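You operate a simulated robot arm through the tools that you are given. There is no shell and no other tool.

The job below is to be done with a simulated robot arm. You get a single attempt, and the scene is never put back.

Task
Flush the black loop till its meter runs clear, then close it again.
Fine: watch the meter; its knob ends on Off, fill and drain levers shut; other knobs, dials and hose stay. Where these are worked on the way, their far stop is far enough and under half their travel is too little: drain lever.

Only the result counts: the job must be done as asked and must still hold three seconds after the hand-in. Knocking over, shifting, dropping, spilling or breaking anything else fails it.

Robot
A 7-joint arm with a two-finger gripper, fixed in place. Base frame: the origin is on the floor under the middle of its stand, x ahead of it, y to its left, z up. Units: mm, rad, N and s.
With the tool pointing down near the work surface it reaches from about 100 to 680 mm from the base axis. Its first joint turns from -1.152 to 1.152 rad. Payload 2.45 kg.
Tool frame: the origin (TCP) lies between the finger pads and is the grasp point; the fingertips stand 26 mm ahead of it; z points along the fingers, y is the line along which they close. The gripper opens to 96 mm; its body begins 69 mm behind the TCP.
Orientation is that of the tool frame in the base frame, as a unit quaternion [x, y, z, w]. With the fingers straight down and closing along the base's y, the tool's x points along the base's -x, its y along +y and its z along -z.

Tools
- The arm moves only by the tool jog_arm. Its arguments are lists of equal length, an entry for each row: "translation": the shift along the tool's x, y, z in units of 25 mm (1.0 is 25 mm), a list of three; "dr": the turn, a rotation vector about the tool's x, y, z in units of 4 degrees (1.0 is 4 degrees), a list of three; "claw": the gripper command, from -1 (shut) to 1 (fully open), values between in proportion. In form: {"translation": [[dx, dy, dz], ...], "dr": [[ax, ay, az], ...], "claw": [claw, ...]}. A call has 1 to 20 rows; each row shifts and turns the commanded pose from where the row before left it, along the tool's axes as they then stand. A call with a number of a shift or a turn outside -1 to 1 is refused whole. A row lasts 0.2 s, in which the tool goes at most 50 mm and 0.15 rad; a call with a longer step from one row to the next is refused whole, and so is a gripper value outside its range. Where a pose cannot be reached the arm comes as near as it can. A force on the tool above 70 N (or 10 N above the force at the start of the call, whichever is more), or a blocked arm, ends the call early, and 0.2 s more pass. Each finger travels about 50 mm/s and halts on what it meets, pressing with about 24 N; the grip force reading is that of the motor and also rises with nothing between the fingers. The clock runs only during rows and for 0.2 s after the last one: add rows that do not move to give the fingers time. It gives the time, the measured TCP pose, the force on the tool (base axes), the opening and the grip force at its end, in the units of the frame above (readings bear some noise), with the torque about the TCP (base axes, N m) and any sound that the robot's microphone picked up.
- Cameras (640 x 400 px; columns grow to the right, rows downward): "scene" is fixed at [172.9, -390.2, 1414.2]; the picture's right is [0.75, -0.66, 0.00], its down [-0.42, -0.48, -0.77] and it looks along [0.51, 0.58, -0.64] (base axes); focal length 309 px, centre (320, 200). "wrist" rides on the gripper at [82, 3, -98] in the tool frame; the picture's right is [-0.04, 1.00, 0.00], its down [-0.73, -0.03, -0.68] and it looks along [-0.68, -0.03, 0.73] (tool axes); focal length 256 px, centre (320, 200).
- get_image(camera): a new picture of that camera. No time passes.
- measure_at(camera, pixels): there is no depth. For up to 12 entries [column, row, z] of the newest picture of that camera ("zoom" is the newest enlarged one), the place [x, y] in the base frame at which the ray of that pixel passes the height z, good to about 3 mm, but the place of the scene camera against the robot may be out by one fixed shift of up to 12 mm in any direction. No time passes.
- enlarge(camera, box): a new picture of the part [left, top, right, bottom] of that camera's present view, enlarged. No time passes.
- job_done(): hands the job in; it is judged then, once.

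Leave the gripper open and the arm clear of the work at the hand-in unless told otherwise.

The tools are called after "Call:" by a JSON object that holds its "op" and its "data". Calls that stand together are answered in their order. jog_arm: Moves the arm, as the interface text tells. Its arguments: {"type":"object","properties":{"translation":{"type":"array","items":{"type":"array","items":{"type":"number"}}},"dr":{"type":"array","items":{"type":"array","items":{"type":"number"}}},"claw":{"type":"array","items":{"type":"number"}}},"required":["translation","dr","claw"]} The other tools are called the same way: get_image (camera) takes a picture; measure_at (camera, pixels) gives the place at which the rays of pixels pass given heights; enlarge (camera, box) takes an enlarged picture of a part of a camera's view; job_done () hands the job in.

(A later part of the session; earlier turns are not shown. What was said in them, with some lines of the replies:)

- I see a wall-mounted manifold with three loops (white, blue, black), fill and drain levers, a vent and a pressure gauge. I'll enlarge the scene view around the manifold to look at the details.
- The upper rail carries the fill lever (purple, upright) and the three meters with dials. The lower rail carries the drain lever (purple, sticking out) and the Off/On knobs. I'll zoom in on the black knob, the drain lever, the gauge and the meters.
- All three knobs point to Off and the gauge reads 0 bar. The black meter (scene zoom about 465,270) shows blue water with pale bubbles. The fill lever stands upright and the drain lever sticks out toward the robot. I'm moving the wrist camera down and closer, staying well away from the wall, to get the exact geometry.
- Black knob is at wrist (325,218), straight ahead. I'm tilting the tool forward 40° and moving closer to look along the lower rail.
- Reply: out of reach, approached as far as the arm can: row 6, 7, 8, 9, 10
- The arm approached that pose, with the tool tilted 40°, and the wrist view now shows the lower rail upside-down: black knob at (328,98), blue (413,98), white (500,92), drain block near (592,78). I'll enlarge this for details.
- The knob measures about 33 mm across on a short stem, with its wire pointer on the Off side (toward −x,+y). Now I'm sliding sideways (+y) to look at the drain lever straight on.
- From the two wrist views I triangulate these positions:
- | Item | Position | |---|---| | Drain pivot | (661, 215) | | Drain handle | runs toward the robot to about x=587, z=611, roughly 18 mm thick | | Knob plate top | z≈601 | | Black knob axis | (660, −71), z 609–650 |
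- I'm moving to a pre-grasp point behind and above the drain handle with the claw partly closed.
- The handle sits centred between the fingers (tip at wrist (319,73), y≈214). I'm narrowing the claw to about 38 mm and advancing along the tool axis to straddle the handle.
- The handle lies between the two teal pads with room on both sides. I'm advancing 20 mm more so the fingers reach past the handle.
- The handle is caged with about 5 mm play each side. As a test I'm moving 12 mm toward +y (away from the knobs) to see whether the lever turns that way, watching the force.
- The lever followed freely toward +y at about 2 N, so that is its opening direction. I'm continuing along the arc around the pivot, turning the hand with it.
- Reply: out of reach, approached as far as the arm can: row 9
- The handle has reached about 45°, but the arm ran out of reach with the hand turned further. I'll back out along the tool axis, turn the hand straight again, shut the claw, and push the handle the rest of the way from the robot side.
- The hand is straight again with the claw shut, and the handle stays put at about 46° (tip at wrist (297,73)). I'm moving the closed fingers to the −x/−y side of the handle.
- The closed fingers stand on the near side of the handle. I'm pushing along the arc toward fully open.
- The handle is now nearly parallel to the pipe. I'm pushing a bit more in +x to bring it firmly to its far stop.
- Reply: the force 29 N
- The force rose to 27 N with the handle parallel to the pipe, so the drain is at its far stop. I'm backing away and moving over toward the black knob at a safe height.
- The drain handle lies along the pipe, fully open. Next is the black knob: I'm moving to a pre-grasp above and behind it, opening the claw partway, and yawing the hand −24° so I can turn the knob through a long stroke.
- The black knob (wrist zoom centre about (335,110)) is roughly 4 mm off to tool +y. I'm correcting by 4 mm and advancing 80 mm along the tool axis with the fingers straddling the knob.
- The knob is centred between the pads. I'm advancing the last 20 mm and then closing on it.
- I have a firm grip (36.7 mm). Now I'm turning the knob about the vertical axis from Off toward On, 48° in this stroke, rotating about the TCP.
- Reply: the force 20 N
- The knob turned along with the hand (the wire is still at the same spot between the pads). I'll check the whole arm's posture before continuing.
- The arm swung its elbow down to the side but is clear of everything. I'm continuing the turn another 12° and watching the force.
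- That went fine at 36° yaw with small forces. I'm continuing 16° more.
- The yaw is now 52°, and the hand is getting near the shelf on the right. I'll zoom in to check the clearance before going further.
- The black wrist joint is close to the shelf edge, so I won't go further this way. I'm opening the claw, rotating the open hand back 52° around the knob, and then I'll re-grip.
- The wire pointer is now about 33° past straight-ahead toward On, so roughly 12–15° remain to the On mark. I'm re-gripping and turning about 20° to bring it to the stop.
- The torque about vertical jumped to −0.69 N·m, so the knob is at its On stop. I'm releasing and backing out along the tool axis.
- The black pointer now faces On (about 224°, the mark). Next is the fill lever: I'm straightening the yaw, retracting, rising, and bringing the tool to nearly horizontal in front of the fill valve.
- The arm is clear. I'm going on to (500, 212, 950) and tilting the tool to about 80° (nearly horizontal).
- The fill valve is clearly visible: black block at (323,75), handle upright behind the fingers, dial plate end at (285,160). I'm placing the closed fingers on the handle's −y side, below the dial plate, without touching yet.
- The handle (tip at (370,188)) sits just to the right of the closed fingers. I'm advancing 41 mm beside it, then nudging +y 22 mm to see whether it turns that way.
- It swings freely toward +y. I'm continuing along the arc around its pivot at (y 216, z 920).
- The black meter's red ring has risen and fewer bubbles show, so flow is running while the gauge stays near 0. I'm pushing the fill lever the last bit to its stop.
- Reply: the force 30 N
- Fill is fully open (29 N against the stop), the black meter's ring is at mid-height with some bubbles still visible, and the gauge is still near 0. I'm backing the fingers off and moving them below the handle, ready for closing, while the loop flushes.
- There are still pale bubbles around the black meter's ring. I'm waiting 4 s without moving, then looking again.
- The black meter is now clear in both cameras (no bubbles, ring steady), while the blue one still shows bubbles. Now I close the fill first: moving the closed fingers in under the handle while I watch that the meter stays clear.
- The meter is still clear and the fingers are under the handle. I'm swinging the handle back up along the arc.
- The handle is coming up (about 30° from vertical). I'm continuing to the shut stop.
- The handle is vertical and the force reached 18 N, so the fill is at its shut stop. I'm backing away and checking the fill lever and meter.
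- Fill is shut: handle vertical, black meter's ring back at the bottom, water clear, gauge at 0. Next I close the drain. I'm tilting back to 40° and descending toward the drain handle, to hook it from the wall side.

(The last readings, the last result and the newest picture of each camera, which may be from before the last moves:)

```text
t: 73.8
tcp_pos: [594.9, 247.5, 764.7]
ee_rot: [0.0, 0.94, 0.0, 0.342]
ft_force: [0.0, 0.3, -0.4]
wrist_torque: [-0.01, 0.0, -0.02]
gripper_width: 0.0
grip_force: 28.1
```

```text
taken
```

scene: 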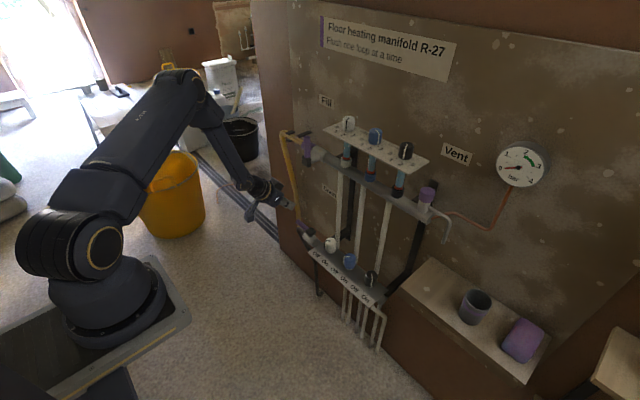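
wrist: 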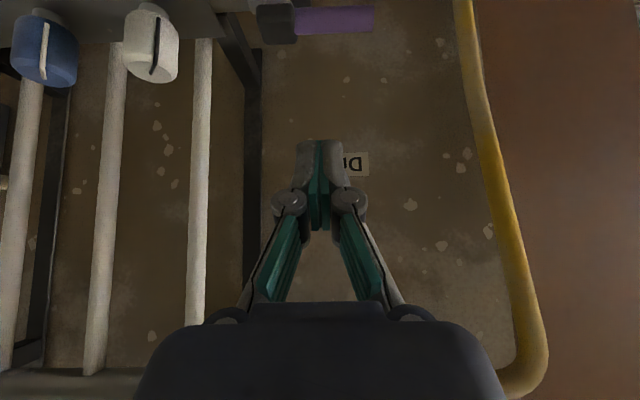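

The drain handle shows at the top (block (275,20), tip (375,18)), so its axis is at x≈663, z≈611. I'm moving down along a line that passes 5 mm beyond the handle on the wall side.

Call:
{"op": "jog_arm", "data": {"translation": [[0.198, 0.025, 0.874], [0.198, 0.025, 0.874], [0.198, 0.025, 0.874], [0.198, 0.025, 0.874], [0, 0, 0.8], [0, 0, 0]], "dr": [[0, 0, 0], [0, 0, 0], [0, 0, 0], [0, 0, 0], [0, 0, 0], [0, 0, 0]], "claw": [-1, -1, -1, -1, -1, -1]}}

Call:
{"op": "get_image", "data": {"camera": "wrist"}}

Call:
{"op": "enlarge", "data": {"camera": "scene", "box": [240, 180, 400, 280]}}

```text
t: 75.2
tcp_pos: [648.0, 251.1, 669.6]
ee_rot: [0.0, 0.94, 0.0, 0.342]
ft_force: [0.5, 0.4, -0.2]
wrist_torque: [0.03, -0.03, 0.02]
gripper_width: 0.0
grip_force: 28.3
```

```text
taken
```

wrist: 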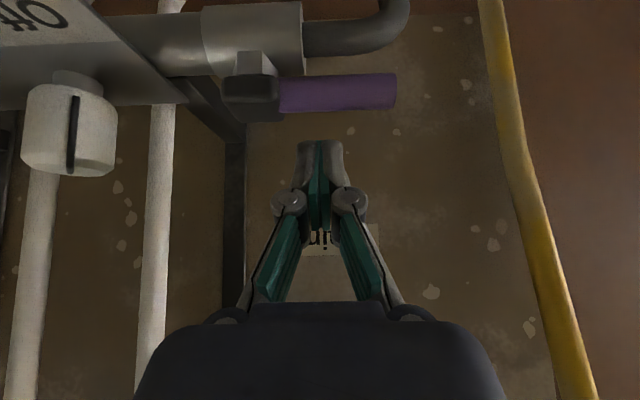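

```text
4.00 times, centred on (320, 230) of scene
```

zoom: 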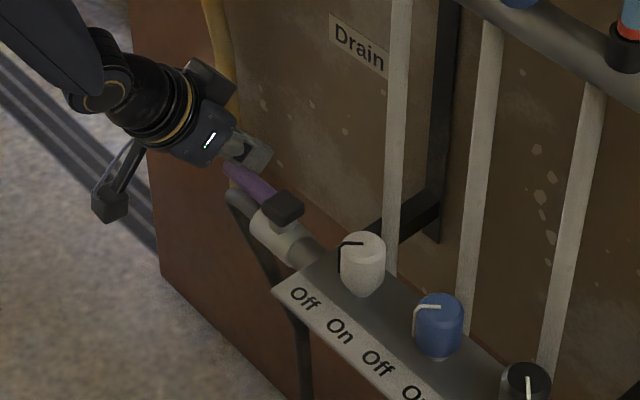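

The geometry checks out: the handle's axis lies 25.8 mm off my tool axis, leaving about 4–5 mm clearance. I'm advancing the last 41 mm so the fingertips go over and behind the handle.

Call:
{"op": "jog_arm", "data": {"translation": [[0, 0, 0.55], [0, 0, 0.55], [0, 0, 0.54], [0, 0, 0]], "dr": [[0, 0, 0], [0, 0, 0], [0, 0, 0], [0, 0, 0]], "claw": [-1, -1, -1, -1]}}

Call:
{"op": "get_image", "data": {"camera": "wrist"}}

Call:
{"op": "enlarge", "data": {"camera": "wrist", "box": [220, 80, 420, 205]}}

Call:
{"op": "enlarge", "data": {"camera": "scene", "box": [240, 180, 400, 280]}}

```text
t: 76.2
tcp_pos: [675.4, 249.8, 639.9]
ee_rot: [0.0, 0.94, 0.0, 0.342]
ft_force: [0.3, 0.3, 0.3]
wrist_torque: [-0.01, 0.0, -0.02]
gripper_width: 0.0
grip_force: 29.0
```

```text
taken
```

wrist: 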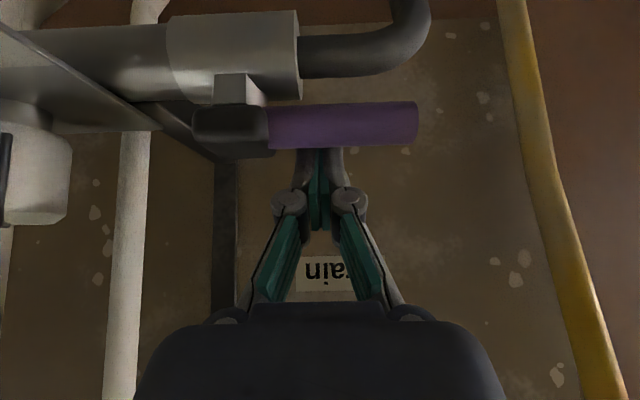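

```text
3.20 times, centred on (320, 142) of wrist
```

zoom: 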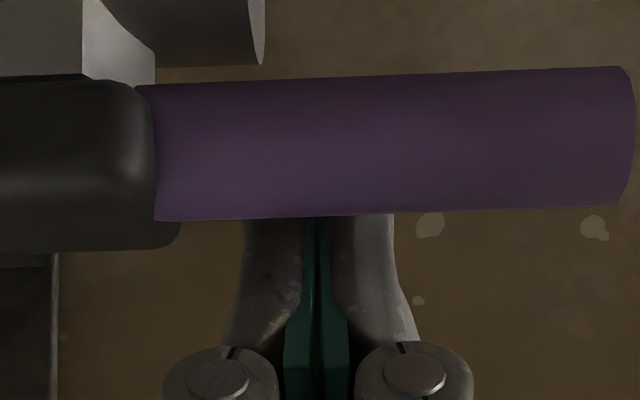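

```text
4.00 times, centred on (320, 230) of scene
```

zoom: 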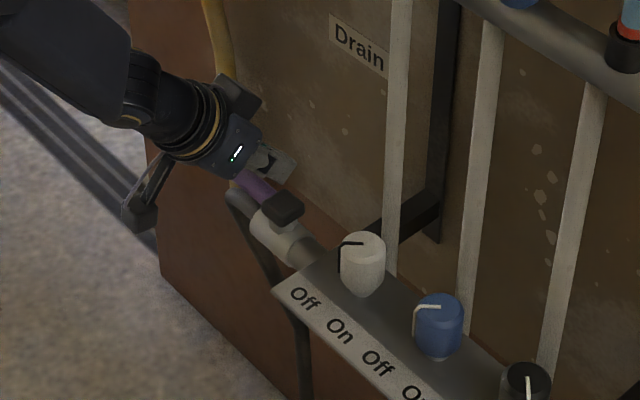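

The handle now hides the fingertips, so they are hooked behind it. I'm pulling along the arc back toward the shut position.

Call:
{"op": "jog_arm", "data": {"translation": [[0.274, 0.008, -0.01], [0.149, 0.064, -0.118], [0.149, 0.064, -0.118], [0.16, 0.016, -0.111], [0.16, 0.016, -0.111], [0.167, -0.024, -0.096], [0.167, -0.024, -0.096], [0, 0, 0]], "dr": [[0, 0, 0], [0, 0, 0], [0, 0, 0], [0, 0, 0], [0, 0, 0], [0, 0, 0], [0, 0, 0], [0, 0, 0]], "claw": [-1, -1, -1, -1, -1, -1, -1, -1]}}

Call:
{"op": "get_image", "data": {"camera": "wrist"}}

Call:
{"op": "enlarge", "data": {"camera": "scene", "box": [240, 180, 400, 280]}}

```text
t: 78.0
tcp_pos: [640.6, 254.2, 631.1]
ee_rot: [0.0, 0.94, 0.0, 0.341]
ft_force: [-0.5, 0.7, 0.0]
wrist_torque: [0.02, -0.02, 0.0]
gripper_width: 0.0
grip_force: 28.2
```

```text
taken
```

wrist: 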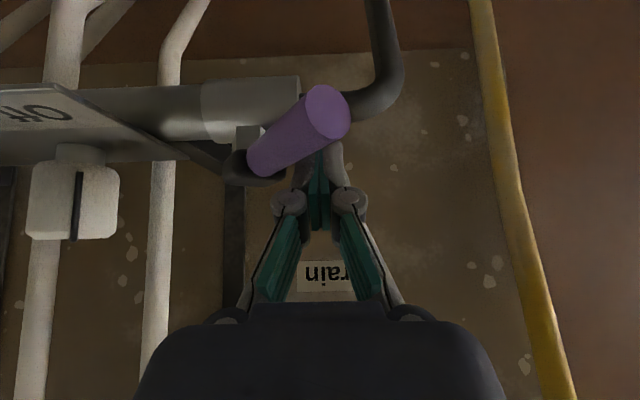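

```text
4.00 times, centred on (320, 230) of scene
```

zoom: 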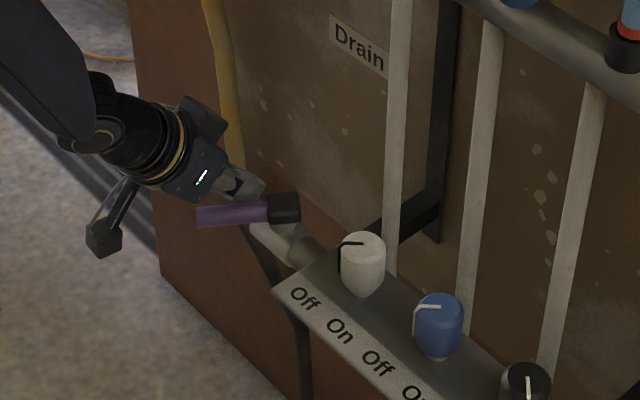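

The handle is following (about 40° left). I'm continuing to the shut position.

Call:
{"op": "jog_arm", "data": {"translation": [[0.171, -0.068, -0.073], [0.171, -0.068, -0.073], [0.174, -0.11, -0.047], [0.174, -0.11, -0.047], [0.162, -0.138, -0.016], [0.162, -0.138, -0.016], [0, 0, 0]], "dr": [[0, 0, 0], [0, 0, 0], [0, 0, 0], [0, 0, 0], [0, 0, 0], [0, 0, 0], [0, 0, 0]], "claw": [-1, -1, -1, -1, -1, -1, -1]}}

Call:
{"op": "get_image", "data": {"camera": "wrist"}}

Call:
{"op": "enlarge", "data": {"camera": "scene", "box": [240, 180, 400, 280]}}

```text
t: 79.6
tcp_pos: [616.8, 237.9, 620.8]
ee_rot: [-0.001, 0.939, 0.001, 0.343]
ft_force: [2.8, 2.9, 2.3]
wrist_torque: [-0.01, -0.03, 0.04]
gripper_width: 0.0
grip_force: 28.5
```

```text
taken
```

wrist: 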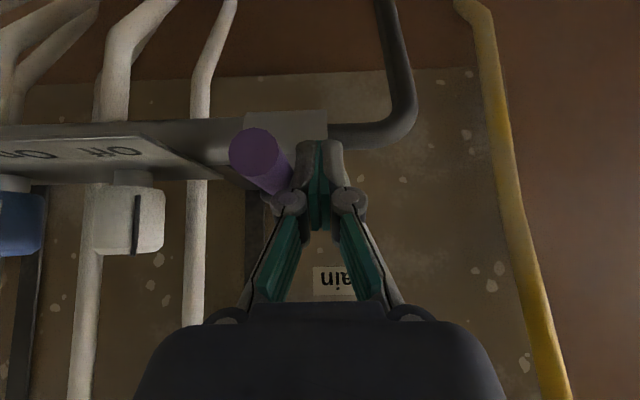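

```text
4.00 times, centred on (320, 230) of scene
```

zoom: 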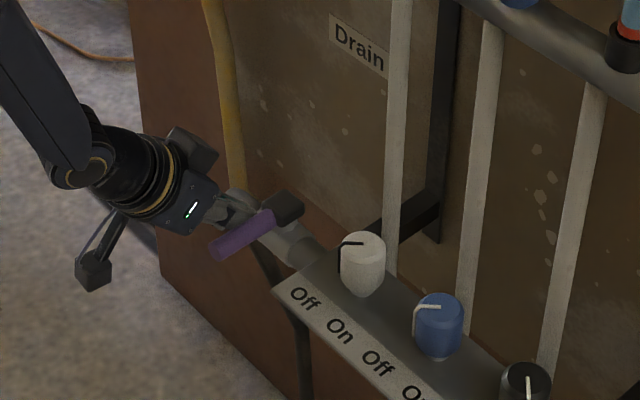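

The handle is about straight out again. I'm pressing a few more millimetres in −y to confirm it sits against the shut stop.

Call:
{"op": "jog_arm", "data": {"translation": [[0, -0.12, 0], [0, -0.12, 0], [0, 0, 0]], "dr": [[0, 0, 0], [0, 0, 0], [0, 0, 0]], "claw": [-1, -1, -1]}}

Call:
{"op": "get_image", "data": {"camera": "wrist"}}

```text
t: 80.4
tcp_pos: [615.7, 236.4, 621.5]
ee_rot: [-0.002, 0.939, 0.004, 0.343]
ft_force: [-0.6, 33.9, 4.1]
wrist_torque: [0.08, -0.01, 0.04]
gripper_width: 0.0
grip_force: 28.1
```

```text
taken
```

wrist: 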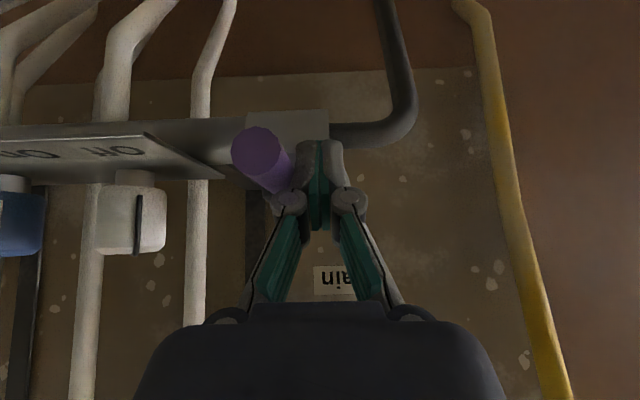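

The force reached 34 N with the handle straight out, so the drain is shut against its stop. I'm backing away and returning to the black knob.

Call:
{"op": "jog_arm", "data": {"translation": [[0, 0.48, 0], [0, 0, -0.9], [0, 0, -0.9], [0, 0, -0.9], [0, 0, -0.9], [-0.139, -0.989, 0.017], [-0.139, -0.989, 0.017], [-0.139, -0.989, 0.017], [-0.139, -0.989, 0.017], [-0.139, -0.989, 0.017], [-0.139, -0.989, 0.017], [-0.139, -0.989, 0.017], [-0.139, -0.989, 0.017], [-0.139, -0.989, 0.017], [-0.139, -0.989, 0.017], [-0.139, -0.989, 0.017], [-0.139, -0.989, 0.017], [-0.139, -0.989, 0.017], [-0.139, -0.989, 0.017], [0, 0, 0]], "dr": [[0, 0, 0], [0, 0, 0], [0, 0, 0], [0, 0, 0], [0, 0, 0], [0, 0, 0], [0, 0, 0], [0, 0, 0], [0, 0, 0], [0, 0, 0], [0, 0, 0], [0, 0, 0], [0, 0, 0], [0, 0, 0], [0, 0, 0], [0, 0, 0], [0, 0, 0], [0, 0, 0], [0, 0, 0], [0, 0, 0]], "claw": [-1, -1, -1, -1, -1, -1, -1, -1, -1, -1, -0.5, 0, 0.2, 0.2, 0.2, 0.2, 0.2, 0.2, 0.2, 0.2]}}

Call:
{"op": "get_image", "data": {"camera": "scene"}}

Call:
{"op": "get_image", "data": {"camera": "wrist"}}

Call:
{"op": "enlarge", "data": {"camera": "scene", "box": [240, 180, 400, 280]}}

```text
t: 84.6
tcp_pos: [600.9, -101.9, 718.1]
ee_rot: [0.001, 0.94, -0.001, 0.342]
ft_force: [-0.2, -0.9, 0.1]
wrist_torque: [0.0, -0.01, -0.01]
gripper_width: 57.6
grip_force: 0.0
```

```text
taken
```

scene: 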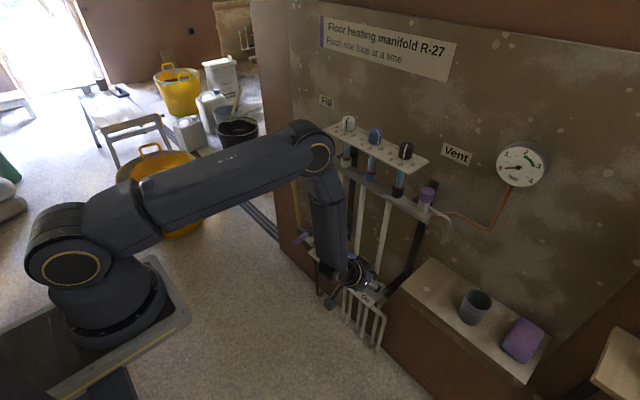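

```text
taken
```

wrist: 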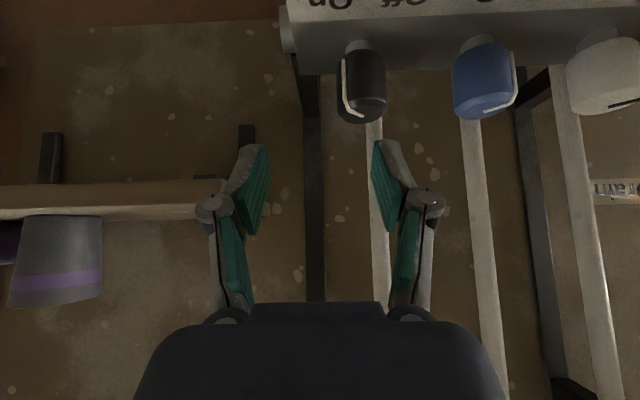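

```text
4.00 times, centred on (320, 230) of scene
```

zoom: 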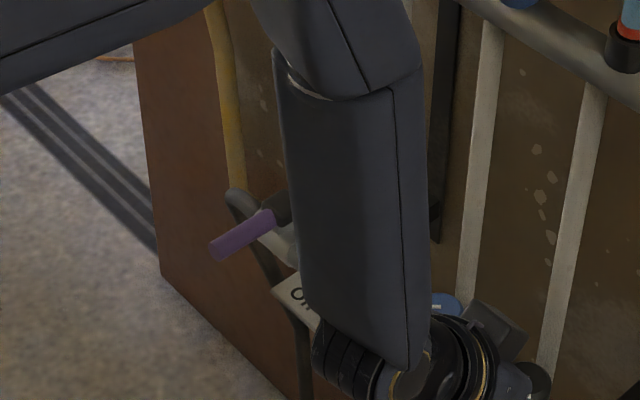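

The wrist view shows the black knob at (362,85) with its pointer on the On side, and the drain handle is straight out in the scene view. I'm yawing the hand +24° and correcting sideways 4.6 mm, then checking alignment.

Call:
{"op": "jog_arm", "data": {"translation": [[0, 0, 0], [0, 0, 0], [0, 0, 0], [0, 0, 0], [0, 0, 0], [0, 0, 0], [0, 0.184, 0], [0, 0, 0.8], [0, 0, 0.8], [0, 0, 0]], "dr": [[-0.643, 0, -0.766], [-0.643, 0, -0.766], [-0.643, 0, -0.766], [-0.643, 0, -0.766], [-0.643, 0, -0.766], [-0.643, 0, -0.766], [0, 0, 0], [0, 0, 0], [0, 0, 0], [0, 0, 0]], "claw": [0.2, 0.2, 0.2, 0.2, 0.2, 0.2, 0.2, 0.2, 0.2, 0.2]}}

Call:
{"op": "get_image", "data": {"camera": "wrist"}}

Call:
{"op": "enlarge", "data": {"camera": "wrist", "box": [220, 60, 420, 185]}}

Call:
{"op": "get_image", "data": {"camera": "scene"}}

```text
t: 86.8
tcp_pos: [622.6, -87.6, 687.2]
ee_rot: [-0.196, 0.919, 0.071, 0.334]
ft_force: [0.2, 0.2, -0.2]
wrist_torque: [0.05, 0.0, 0.0]
gripper_width: 57.5
grip_force: 0.0
```

```text
taken
```

wrist: 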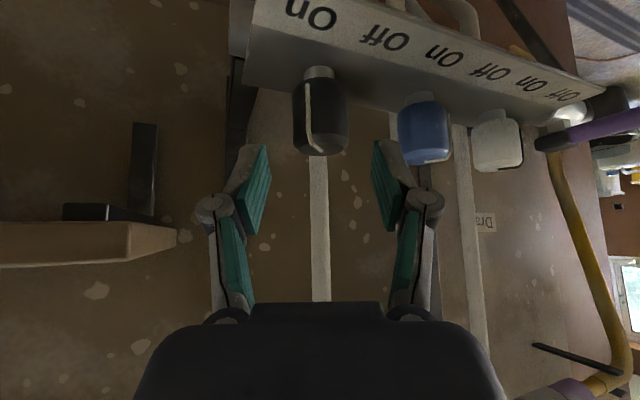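

```text
3.20 times, centred on (320, 122) of wrist
```

zoom: 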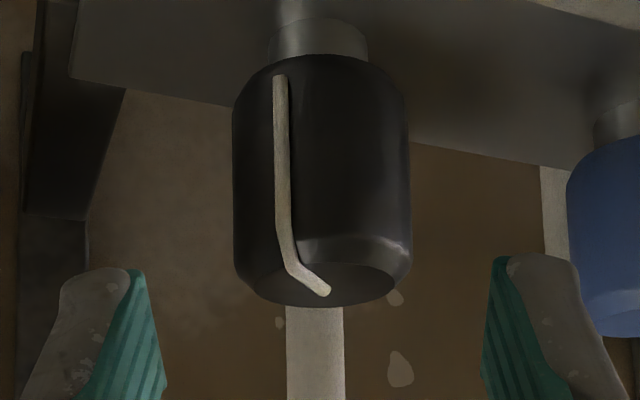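

```text
taken
```

scene: 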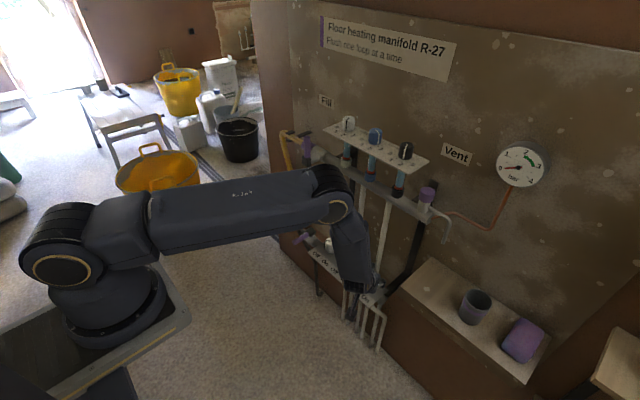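

The knob is centred between the pads. I'm advancing 65 mm, then closing on it.

Call:
{"op": "jog_arm", "data": {"translation": [[0, 0, 0.65], [0, 0, 0.65], [0, 0, 0.65], [0, 0, 0.65], [0, 0, 0], [0, 0, 0], [0, 0, 0], [0, 0, 0]], "dr": [[0, 0, 0], [0, 0, 0], [0, 0, 0], [0, 0, 0], [0, 0, 0], [0, 0, 0], [0, 0, 0], [0, 0, 0]], "claw": [0.2, 0.2, 0.2, 0.2, -0.3, -1, -1, -1]}}

Call:
{"op": "enlarge", "data": {"camera": "wrist", "box": [160, 0, 480, 200]}}

```text
t: 88.6
tcp_pos: [659.8, -70.0, 637.6]
ee_rot: [-0.195, 0.919, 0.072, 0.334]
ft_force: [2.6, 2.8, -3.7]
wrist_torque: [0.25, -0.04, 0.0]
gripper_width: 36.7
grip_force: 45.2
```

```text
2.00 times, centred on (320, 100) of wrist
```

zoom: 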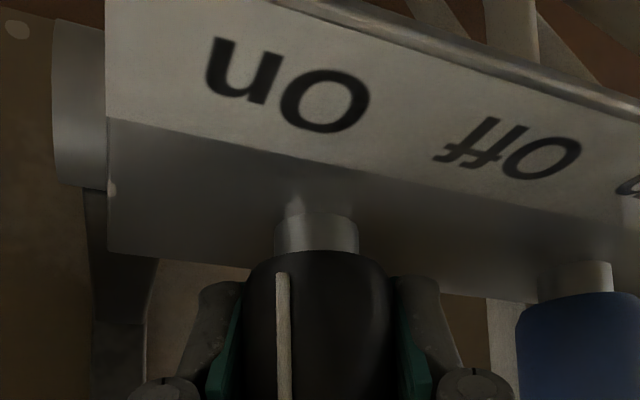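

The grip is firm at 36.7 mm. I'm turning the knob back toward Off, 48° in this stroke.

Call:
{"op": "jog_arm", "data": {"translation": [[0, 0, 0], [0, 0, 0], [0, 0, 0], [0, 0, 0], [0, 0, 0], [0, 0, 0], [0, 0, 0], [0, 0, 0], [0, 0, 0], [0, 0, 0], [0, 0, 0], [0, 0, 0], [0, 0, 0]], "dr": [[0.643, 0, 0.766], [0.643, 0, 0.766], [0.643, 0, 0.766], [0.643, 0, 0.766], [0.643, 0, 0.766], [0.643, 0, 0.766], [0.643, 0, 0.766], [0.643, 0, 0.766], [0.643, 0, 0.766], [0.643, 0, 0.766], [0.643, 0, 0.766], [0.643, 0, 0.766], [0, 0, 0]], "claw": [-1, -1, -1, -1, -1, -1, -1, -1, -1, -1, -1, -1, -1]}}

Call:
{"op": "enlarge", "data": {"camera": "wrist", "box": [160, 0, 480, 200]}}

Call:
{"op": "get_image", "data": {"camera": "scene"}}

```text
t: 91.4
tcp_pos: [659.9, -69.9, 636.7]
ee_rot: [0.196, 0.919, -0.072, 0.334]
ft_force: [-16.1, 11.6, 21.1]
wrist_torque: [0.52, 0.71, -0.03]
gripper_width: 37.0
grip_force: 44.8
```

```text
2.00 times, centred on (320, 100) of wrist
```

zoom: 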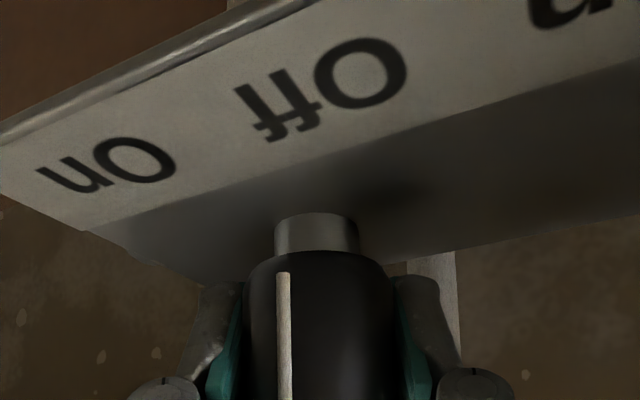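

```text
taken
```

scene: 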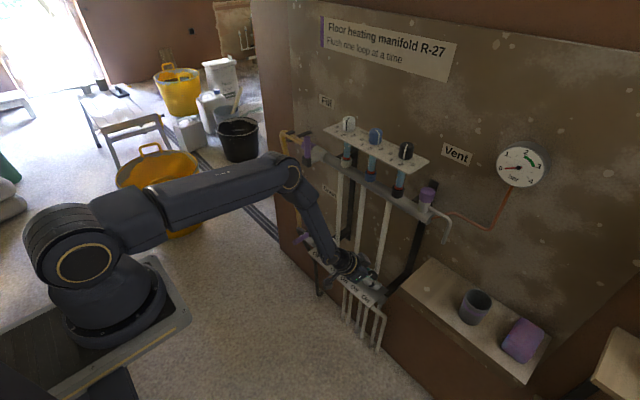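

The knob turned 48° with the hand. I'm opening, swinging the open hand back 44° around the knob, and re-gripping.

Call:
{"op": "jog_arm", "data": {"translation": [[0, 0, 0], [0, 0, 0], [0, 0, 0], [0, 0, 0], [0, 0, 0], [0, 0, 0], [0, 0, 0], [0, 0, 0], [0, 0, 0], [0, 0, 0], [0, 0, 0], [0, 0, 0], [0, 0, 0], [0, 0, 0], [0, 0, 0]], "dr": [[0, 0, 0], [0, 0, 0], [0, 0, 0], [-0.643, 0, -0.766], [-0.643, 0, -0.766], [-0.643, 0, -0.766], [-0.643, 0, -0.766], [-0.643, 0, -0.766], [-0.643, 0, -0.766], [-0.643, 0, -0.766], [-0.643, 0, -0.766], [-0.643, 0, -0.766], [-0.643, 0, -0.766], [-0.643, 0, -0.766], [0, 0, 0]], "claw": [0.2, 0.2, 0.2, 0.2, 0.2, 0.2, 0.2, 0.2, 0.2, 0.2, 0.2, 0.2, 0.2, 0.2, 0.2]}}

Call:
{"op": "enlarge", "data": {"camera": "wrist", "box": [160, 0, 480, 200]}}

```text
t: 94.6
tcp_pos: [660.4, -71.2, 636.7]
ee_rot: [-0.163, 0.925, 0.059, 0.338]
ft_force: [0.2, -0.5, 0.1]
wrist_torque: [0.01, -0.02, -0.04]
gripper_width: 57.5
grip_force: 0.1
```

```text
2.00 times, centred on (320, 100) of wrist
```

zoom: 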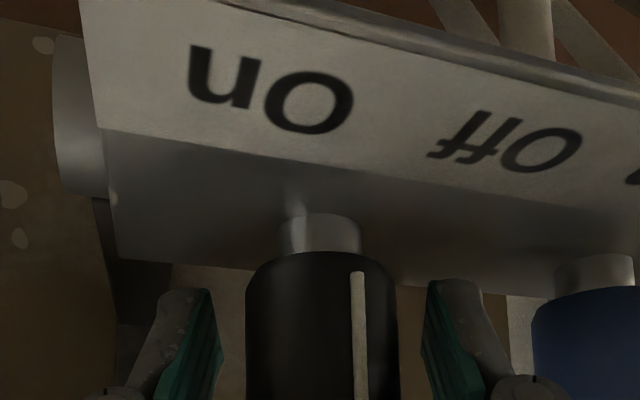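

The pointer is midway. I'm closing and turning the remaining 44° to the Off stop.

Call:
{"op": "jog_arm", "data": {"translation": [[0, 0, 0], [0, 0, 0], [0, 0, 0], [0, 0, 0], [0, 0, 0], [0, 0, 0], [0, 0, 0], [0, 0, 0], [0, 0, 0], [0, 0, 0], [0, 0, 0], [0, 0, 0], [0, 0, 0], [0, 0, 0]], "dr": [[0, 0, 0], [0, 0, 0], [0, 0, 0], [0.643, 0, 0.766], [0.643, 0, 0.766], [0.643, 0, 0.766], [0.643, 0, 0.766], [0.643, 0, 0.766], [0.643, 0, 0.766], [0.643, 0, 0.766], [0.643, 0, 0.766], [0.643, 0, 0.766], [0.643, 0, 0.766], [0, 0, 0]], "claw": [-0.3, -1, -1, -1, -1, -1, -1, -1, -1, -1, -1, -1, -1, -1]}}

Call:
{"op": "enlarge", "data": {"camera": "wrist", "box": [160, 0, 480, 200]}}

```text
t: 97.6
tcp_pos: [660.0, -70.5, 636.5]
ee_rot: [0.163, 0.926, -0.058, 0.336]
ft_force: [-5.1, 7.9, 1.1]
wrist_torque: [0.26, 0.39, 0.12]
gripper_width: 36.8
grip_force: 45.2
```

```text
2.00 times, centred on (320, 100) of wrist
```

zoom: 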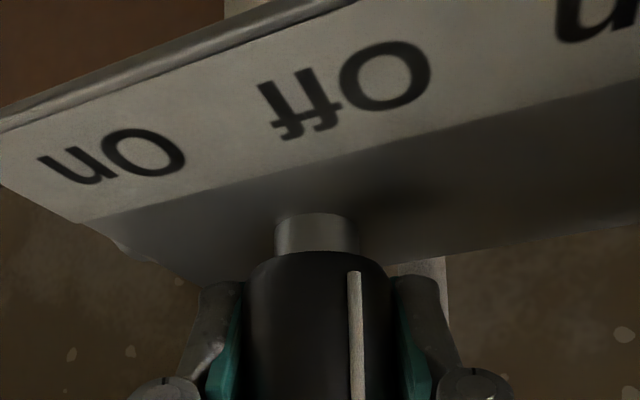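

There's no stop torque yet (0.12 N·m). I'm turning in small steps until the stop is felt.

Call:
{"op": "jog_arm", "data": {"translation": [[0, 0, 0], [0, 0, 0]], "dr": [[0.643, 0, 0.766], [0, 0, 0]], "claw": [-1, -1]}}

Call:
{"op": "enlarge", "data": {"camera": "wrist", "box": [160, 0, 480, 200]}}

```text
t: 98.2
tcp_pos: [658.6, -71.4, 636.2]
ee_rot: [0.194, 0.919, -0.071, 0.335]
ft_force: [1.5, 5.3, -6.2]
wrist_torque: [-0.24, -0.16, 0.51]
gripper_width: 36.5
grip_force: 45.5
```

```text
2.00 times, centred on (320, 100) of wrist
```

zoom: 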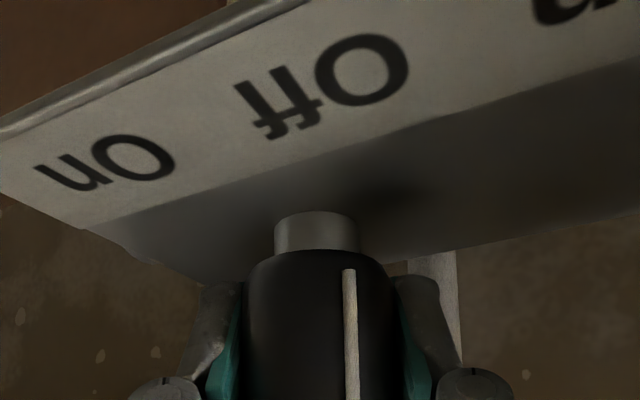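

The torque rose to +0.51 N·m and the wire began to slip back relative to the pads (355→349), so it's at the Off stop. One more 2° nudge to be sure, then I release and back off.

Call:
{"op": "jog_arm", "data": {"translation": [[0, 0, 0], [0, 0, 0]], "dr": [[0.322, 0, 0.383], [0, 0, 0]], "claw": [-1, -1]}}

Call:
{"op": "jog_arm", "data": {"translation": [[0, 0, 0], [0, 0, 0], [0, 0, 0], [0, 0, -0.8], [0, 0, -0.8], [0, 0, -0.8], [0, 0, -0.8], [0, 0, -0.8], [0, 0, 0]], "dr": [[0, 0, 0], [0, 0, 0], [0, 0, 0], [0, 0, 0], [0, 0, 0], [0, 0, 0], [0, 0, 0], [0, 0, 0], [0, 0, 0]], "claw": [0.2, 0.2, 0.2, 0.2, 0.2, 0.2, 0.2, 0.2, 0.2]}}

Call:
{"op": "get_image", "data": {"camera": "wrist"}}

Call:
{"op": "enlarge", "data": {"camera": "wrist", "box": [240, 20, 400, 120]}}

Call:
{"op": "get_image", "data": {"camera": "scene"}}

```text
t: 98.8
tcp_pos: [660.2, -70.7, 637.0]
ee_rot: [0.211, 0.916, -0.077, 0.334]
ft_force: [0.2, 5.2, -0.6]
wrist_torque: [0.26, 0.38, 0.63]
gripper_width: 36.9
grip_force: 44.9
```

```text
t: 100.8
tcp_pos: [602.3, -42.1, 712.1]
ee_rot: [0.211, 0.916, -0.077, 0.334]
ft_force: [0.3, -1.4, -0.1]
wrist_torque: [0.0, -0.06, -0.01]
gripper_width: 57.6
grip_force: 0.0
```

```text
taken
```

wrist: 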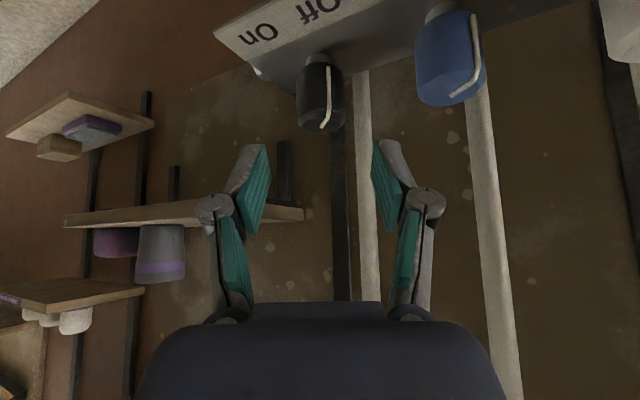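

```text
4.00 times, centred on (320, 70) of wrist
```

zoom: 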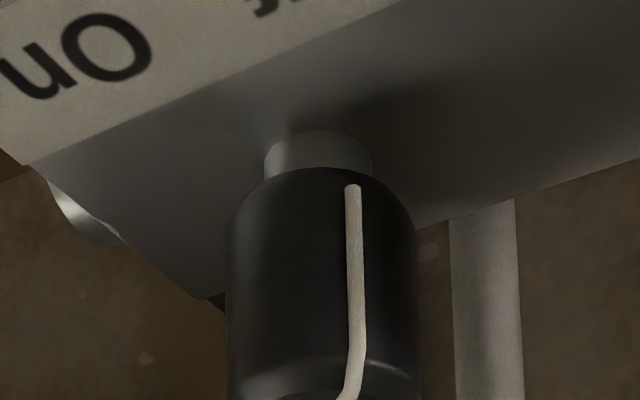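

```text
taken
```

scene: 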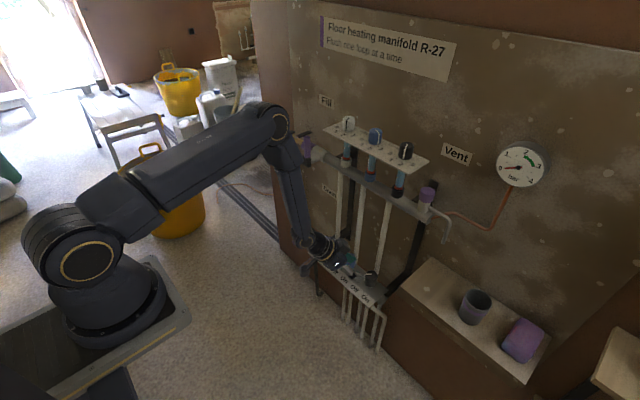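

The pointer is back at the original Off angle (about 138°, same as measured before). I'm straightening the hand, retracting up and back, and opening the gripper fully, then I'll inspect everything.

Call:
{"op": "jog_arm", "data": {"translation": [[0, 0, -0.5], [0, 0, 0], [0, 0, 0], [0, 0, 0], [0, 0, 0], [0, 0, 0], [0, 0, 0], [-0.085, 0.51, -0.895], [-0.085, 0.51, -0.895], [-0.085, 0.51, -0.895], [-0.085, 0.51, -0.895], [-0.085, 0.51, -0.895], [-0.085, 0.51, -0.895], [-0.085, 0.51, -0.895], [0, 0, 0]], "dr": [[-0.6, 0, -0.714], [-0.6, 0, -0.714], [-0.6, 0, -0.714], [-0.6, 0, -0.714], [-0.6, 0, -0.714], [-0.6, 0, -0.714], [-0.6, 0, -0.714], [0, 0, 0], [0, 0, 0], [0, 0, 0], [0, 0, 0], [0, 0, 0], [0, 0, 0], [0, 0, 0], [0, 0, 0]], "claw": [0.2, 0.2, 0.2, 0.2, 0.2, 0.2, 0.2, 0.2, 0.4, 0.6, 0.8, 1, 1, 1, 1]}}

Call:
{"op": "get_image", "data": {"camera": "wrist"}}

Call:
{"op": "get_image", "data": {"camera": "scene"}}

Call:
{"op": "enlarge", "data": {"camera": "scene", "box": [280, 100, 440, 200]}}

Call:
{"op": "enlarge", "data": {"camera": "scene", "box": [280, 215, 408, 295]}}

Call:
{"op": "enlarge", "data": {"camera": "scene", "box": [480, 130, 560, 190]}}

```text
t: 104.0
tcp_pos: [505.0, 50.8, 852.7]
ee_rot: [-0.002, 0.94, 0.001, 0.342]
ft_force: [0.4, -0.8, -0.7]
wrist_torque: [-0.04, -0.02, 0.01]
gripper_width: 95.9
grip_force: 0.0
```

```text
taken
```

wrist: 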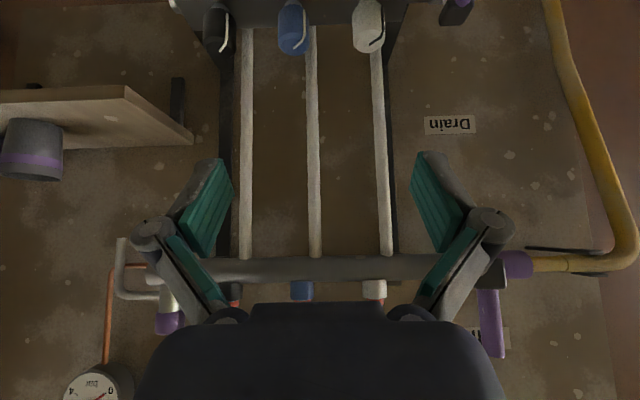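

```text
taken
```

scene: 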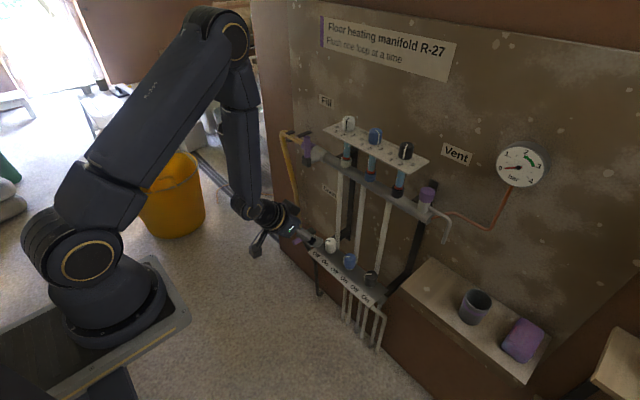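

```text
4.00 times, centred on (360, 150) of scene
```

zoom: 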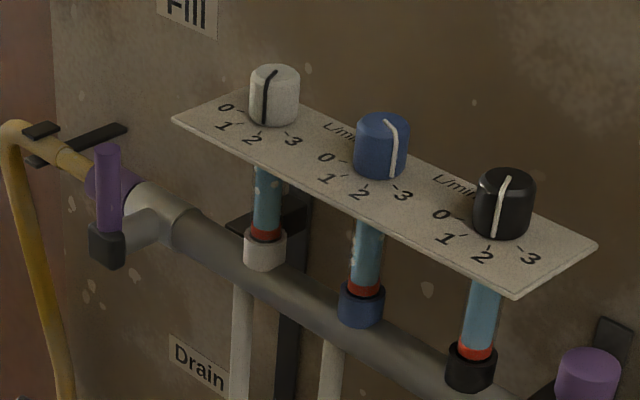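

```text
5.00 times, centred on (344, 255) of scene
```

zoom: 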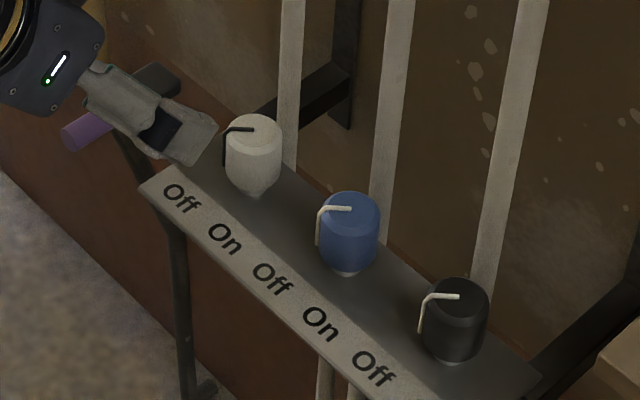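

```text
6.67 times, centred on (520, 160) of scene
```

zoom: 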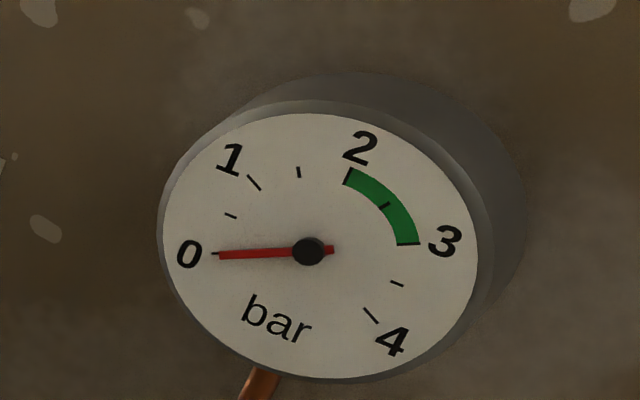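

All three lower knobs point the same way (Off), the dials are unchanged, the fill handle is upright, the black meter is clear and the gauge is at 0. I'm moving the arm further clear to see the drain lever unobstructed.

Call:
{"op": "jog_arm", "data": {"translation": [[-0.413, 0.5, -0.959], [-0.413, 0.5, -0.959], [-0.413, 0.5, -0.959], [-0.413, 0.5, -0.959], [-0.413, 0.5, -0.959], [-0.413, 0.5, -0.959], [-0.413, 0.5, -0.959], [-0.413, 0.5, -0.959], [0, 0, 0], [0, 0, 0]], "dr": [[0, 0, 0], [0, 0, 0], [0, 0, 0], [0, 0, 0], [0, 0, 0], [0, 0, 0], [0, 0, 0], [0, 0, 0], [0, 0, 0], [0, 0, 0]], "claw": [1, 1, 1, 1, 1, 1, 1, 1, 1, 1]}}

Call:
{"op": "get_image", "data": {"camera": "scene"}}

Call:
{"op": "enlarge", "data": {"camera": "scene", "box": [270, 205, 398, 285]}}

Call:
{"op": "enlarge", "data": {"camera": "scene", "box": [350, 250, 414, 300]}}

Call:
{"op": "enlarge", "data": {"camera": "scene", "box": [370, 155, 434, 205]}}

Call:
{"op": "get_image", "data": {"camera": "wrist"}}

```text
t: 106.2
tcp_pos: [444.8, 151.0, 1051.5]
ee_rot: [-0.002, 0.94, 0.001, 0.342]
ft_force: [0.3, -0.2, 0.4]
wrist_torque: [0.01, 0.01, 0.02]
gripper_width: 96.0
grip_force: 0.0
```

```text
taken
```

scene: 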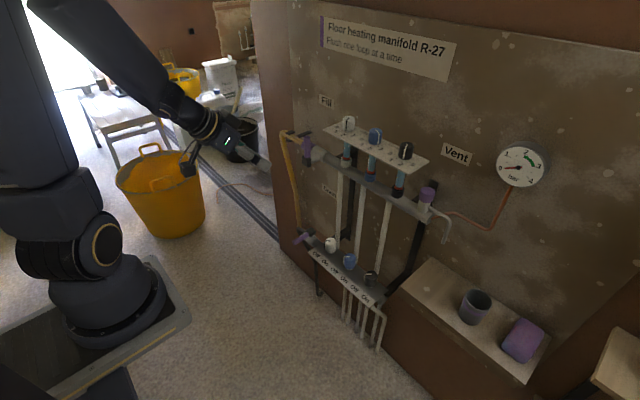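

```text
5.00 times, centred on (334, 245) of scene
```

zoom: 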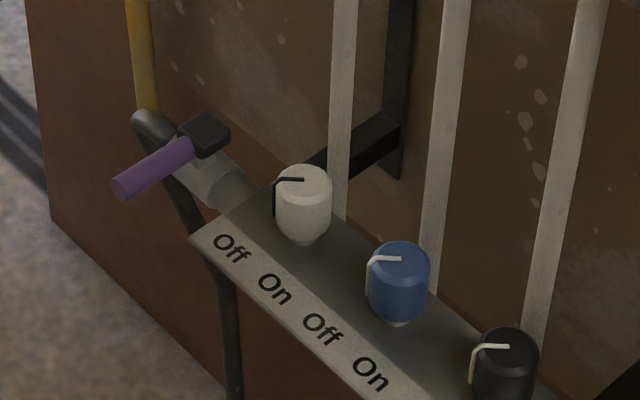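

```text
8.00 times, centred on (382, 275) of scene
```

zoom: 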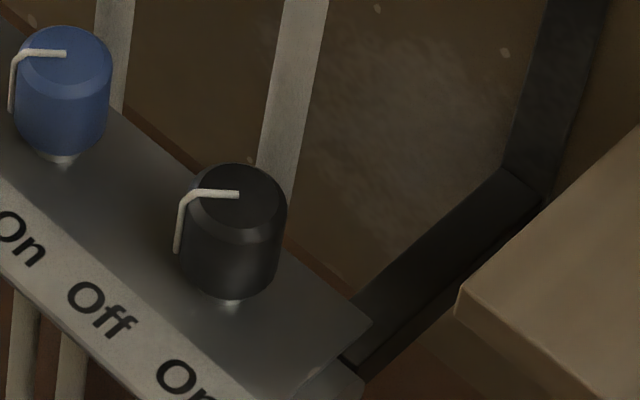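

```text
8.00 times, centred on (402, 180) of scene
```

zoom: 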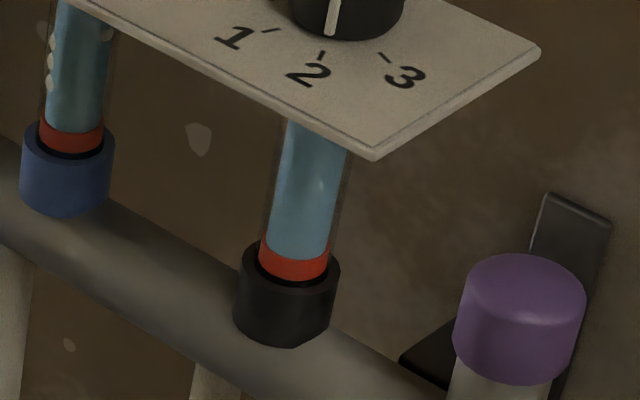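

```text
taken
```

wrist: 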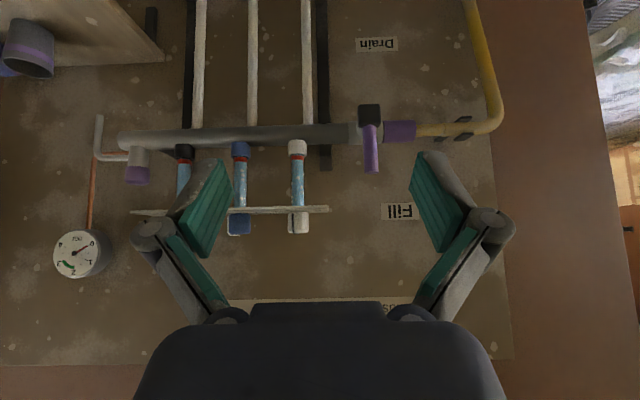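

Everything matches what was asked:
- **Meter:** the black meter is clear, with its ring at zero.
- **Black knob:** on Off.
- **Levers:** fill is upright (shut) and drain is straight out (shut).
- **Left alone:** the other knobs, the dials and the hose are unchanged.
- **Arm:** clear of the work with the gripper open.

I'm handing the job in.

Call:
{"op": "job_done", "data": {}}

```text
The job is handed in.
```

I flushed the black loop until its meter ran clear, then closed it again and handed the job in.

- **Flush:** I opened the drain lever to its far stop and turned the black knob to On. I then opened the fill lever fully. The bubbles in the black meter were gone about 7 seconds after that, and it stayed clear on a second check. The gauge stayed near 0 bar throughout.
- **Closing:** I shut the fill lever first, then the drain lever, each pushed against its stop. The black knob is back at its Off stop, at the same angle I measured before starting.
- **Everything else:** in the last pictures the white and blue knobs, the three dials and the hose look the same as at the start. The arm is clear of the work with the gripper open.
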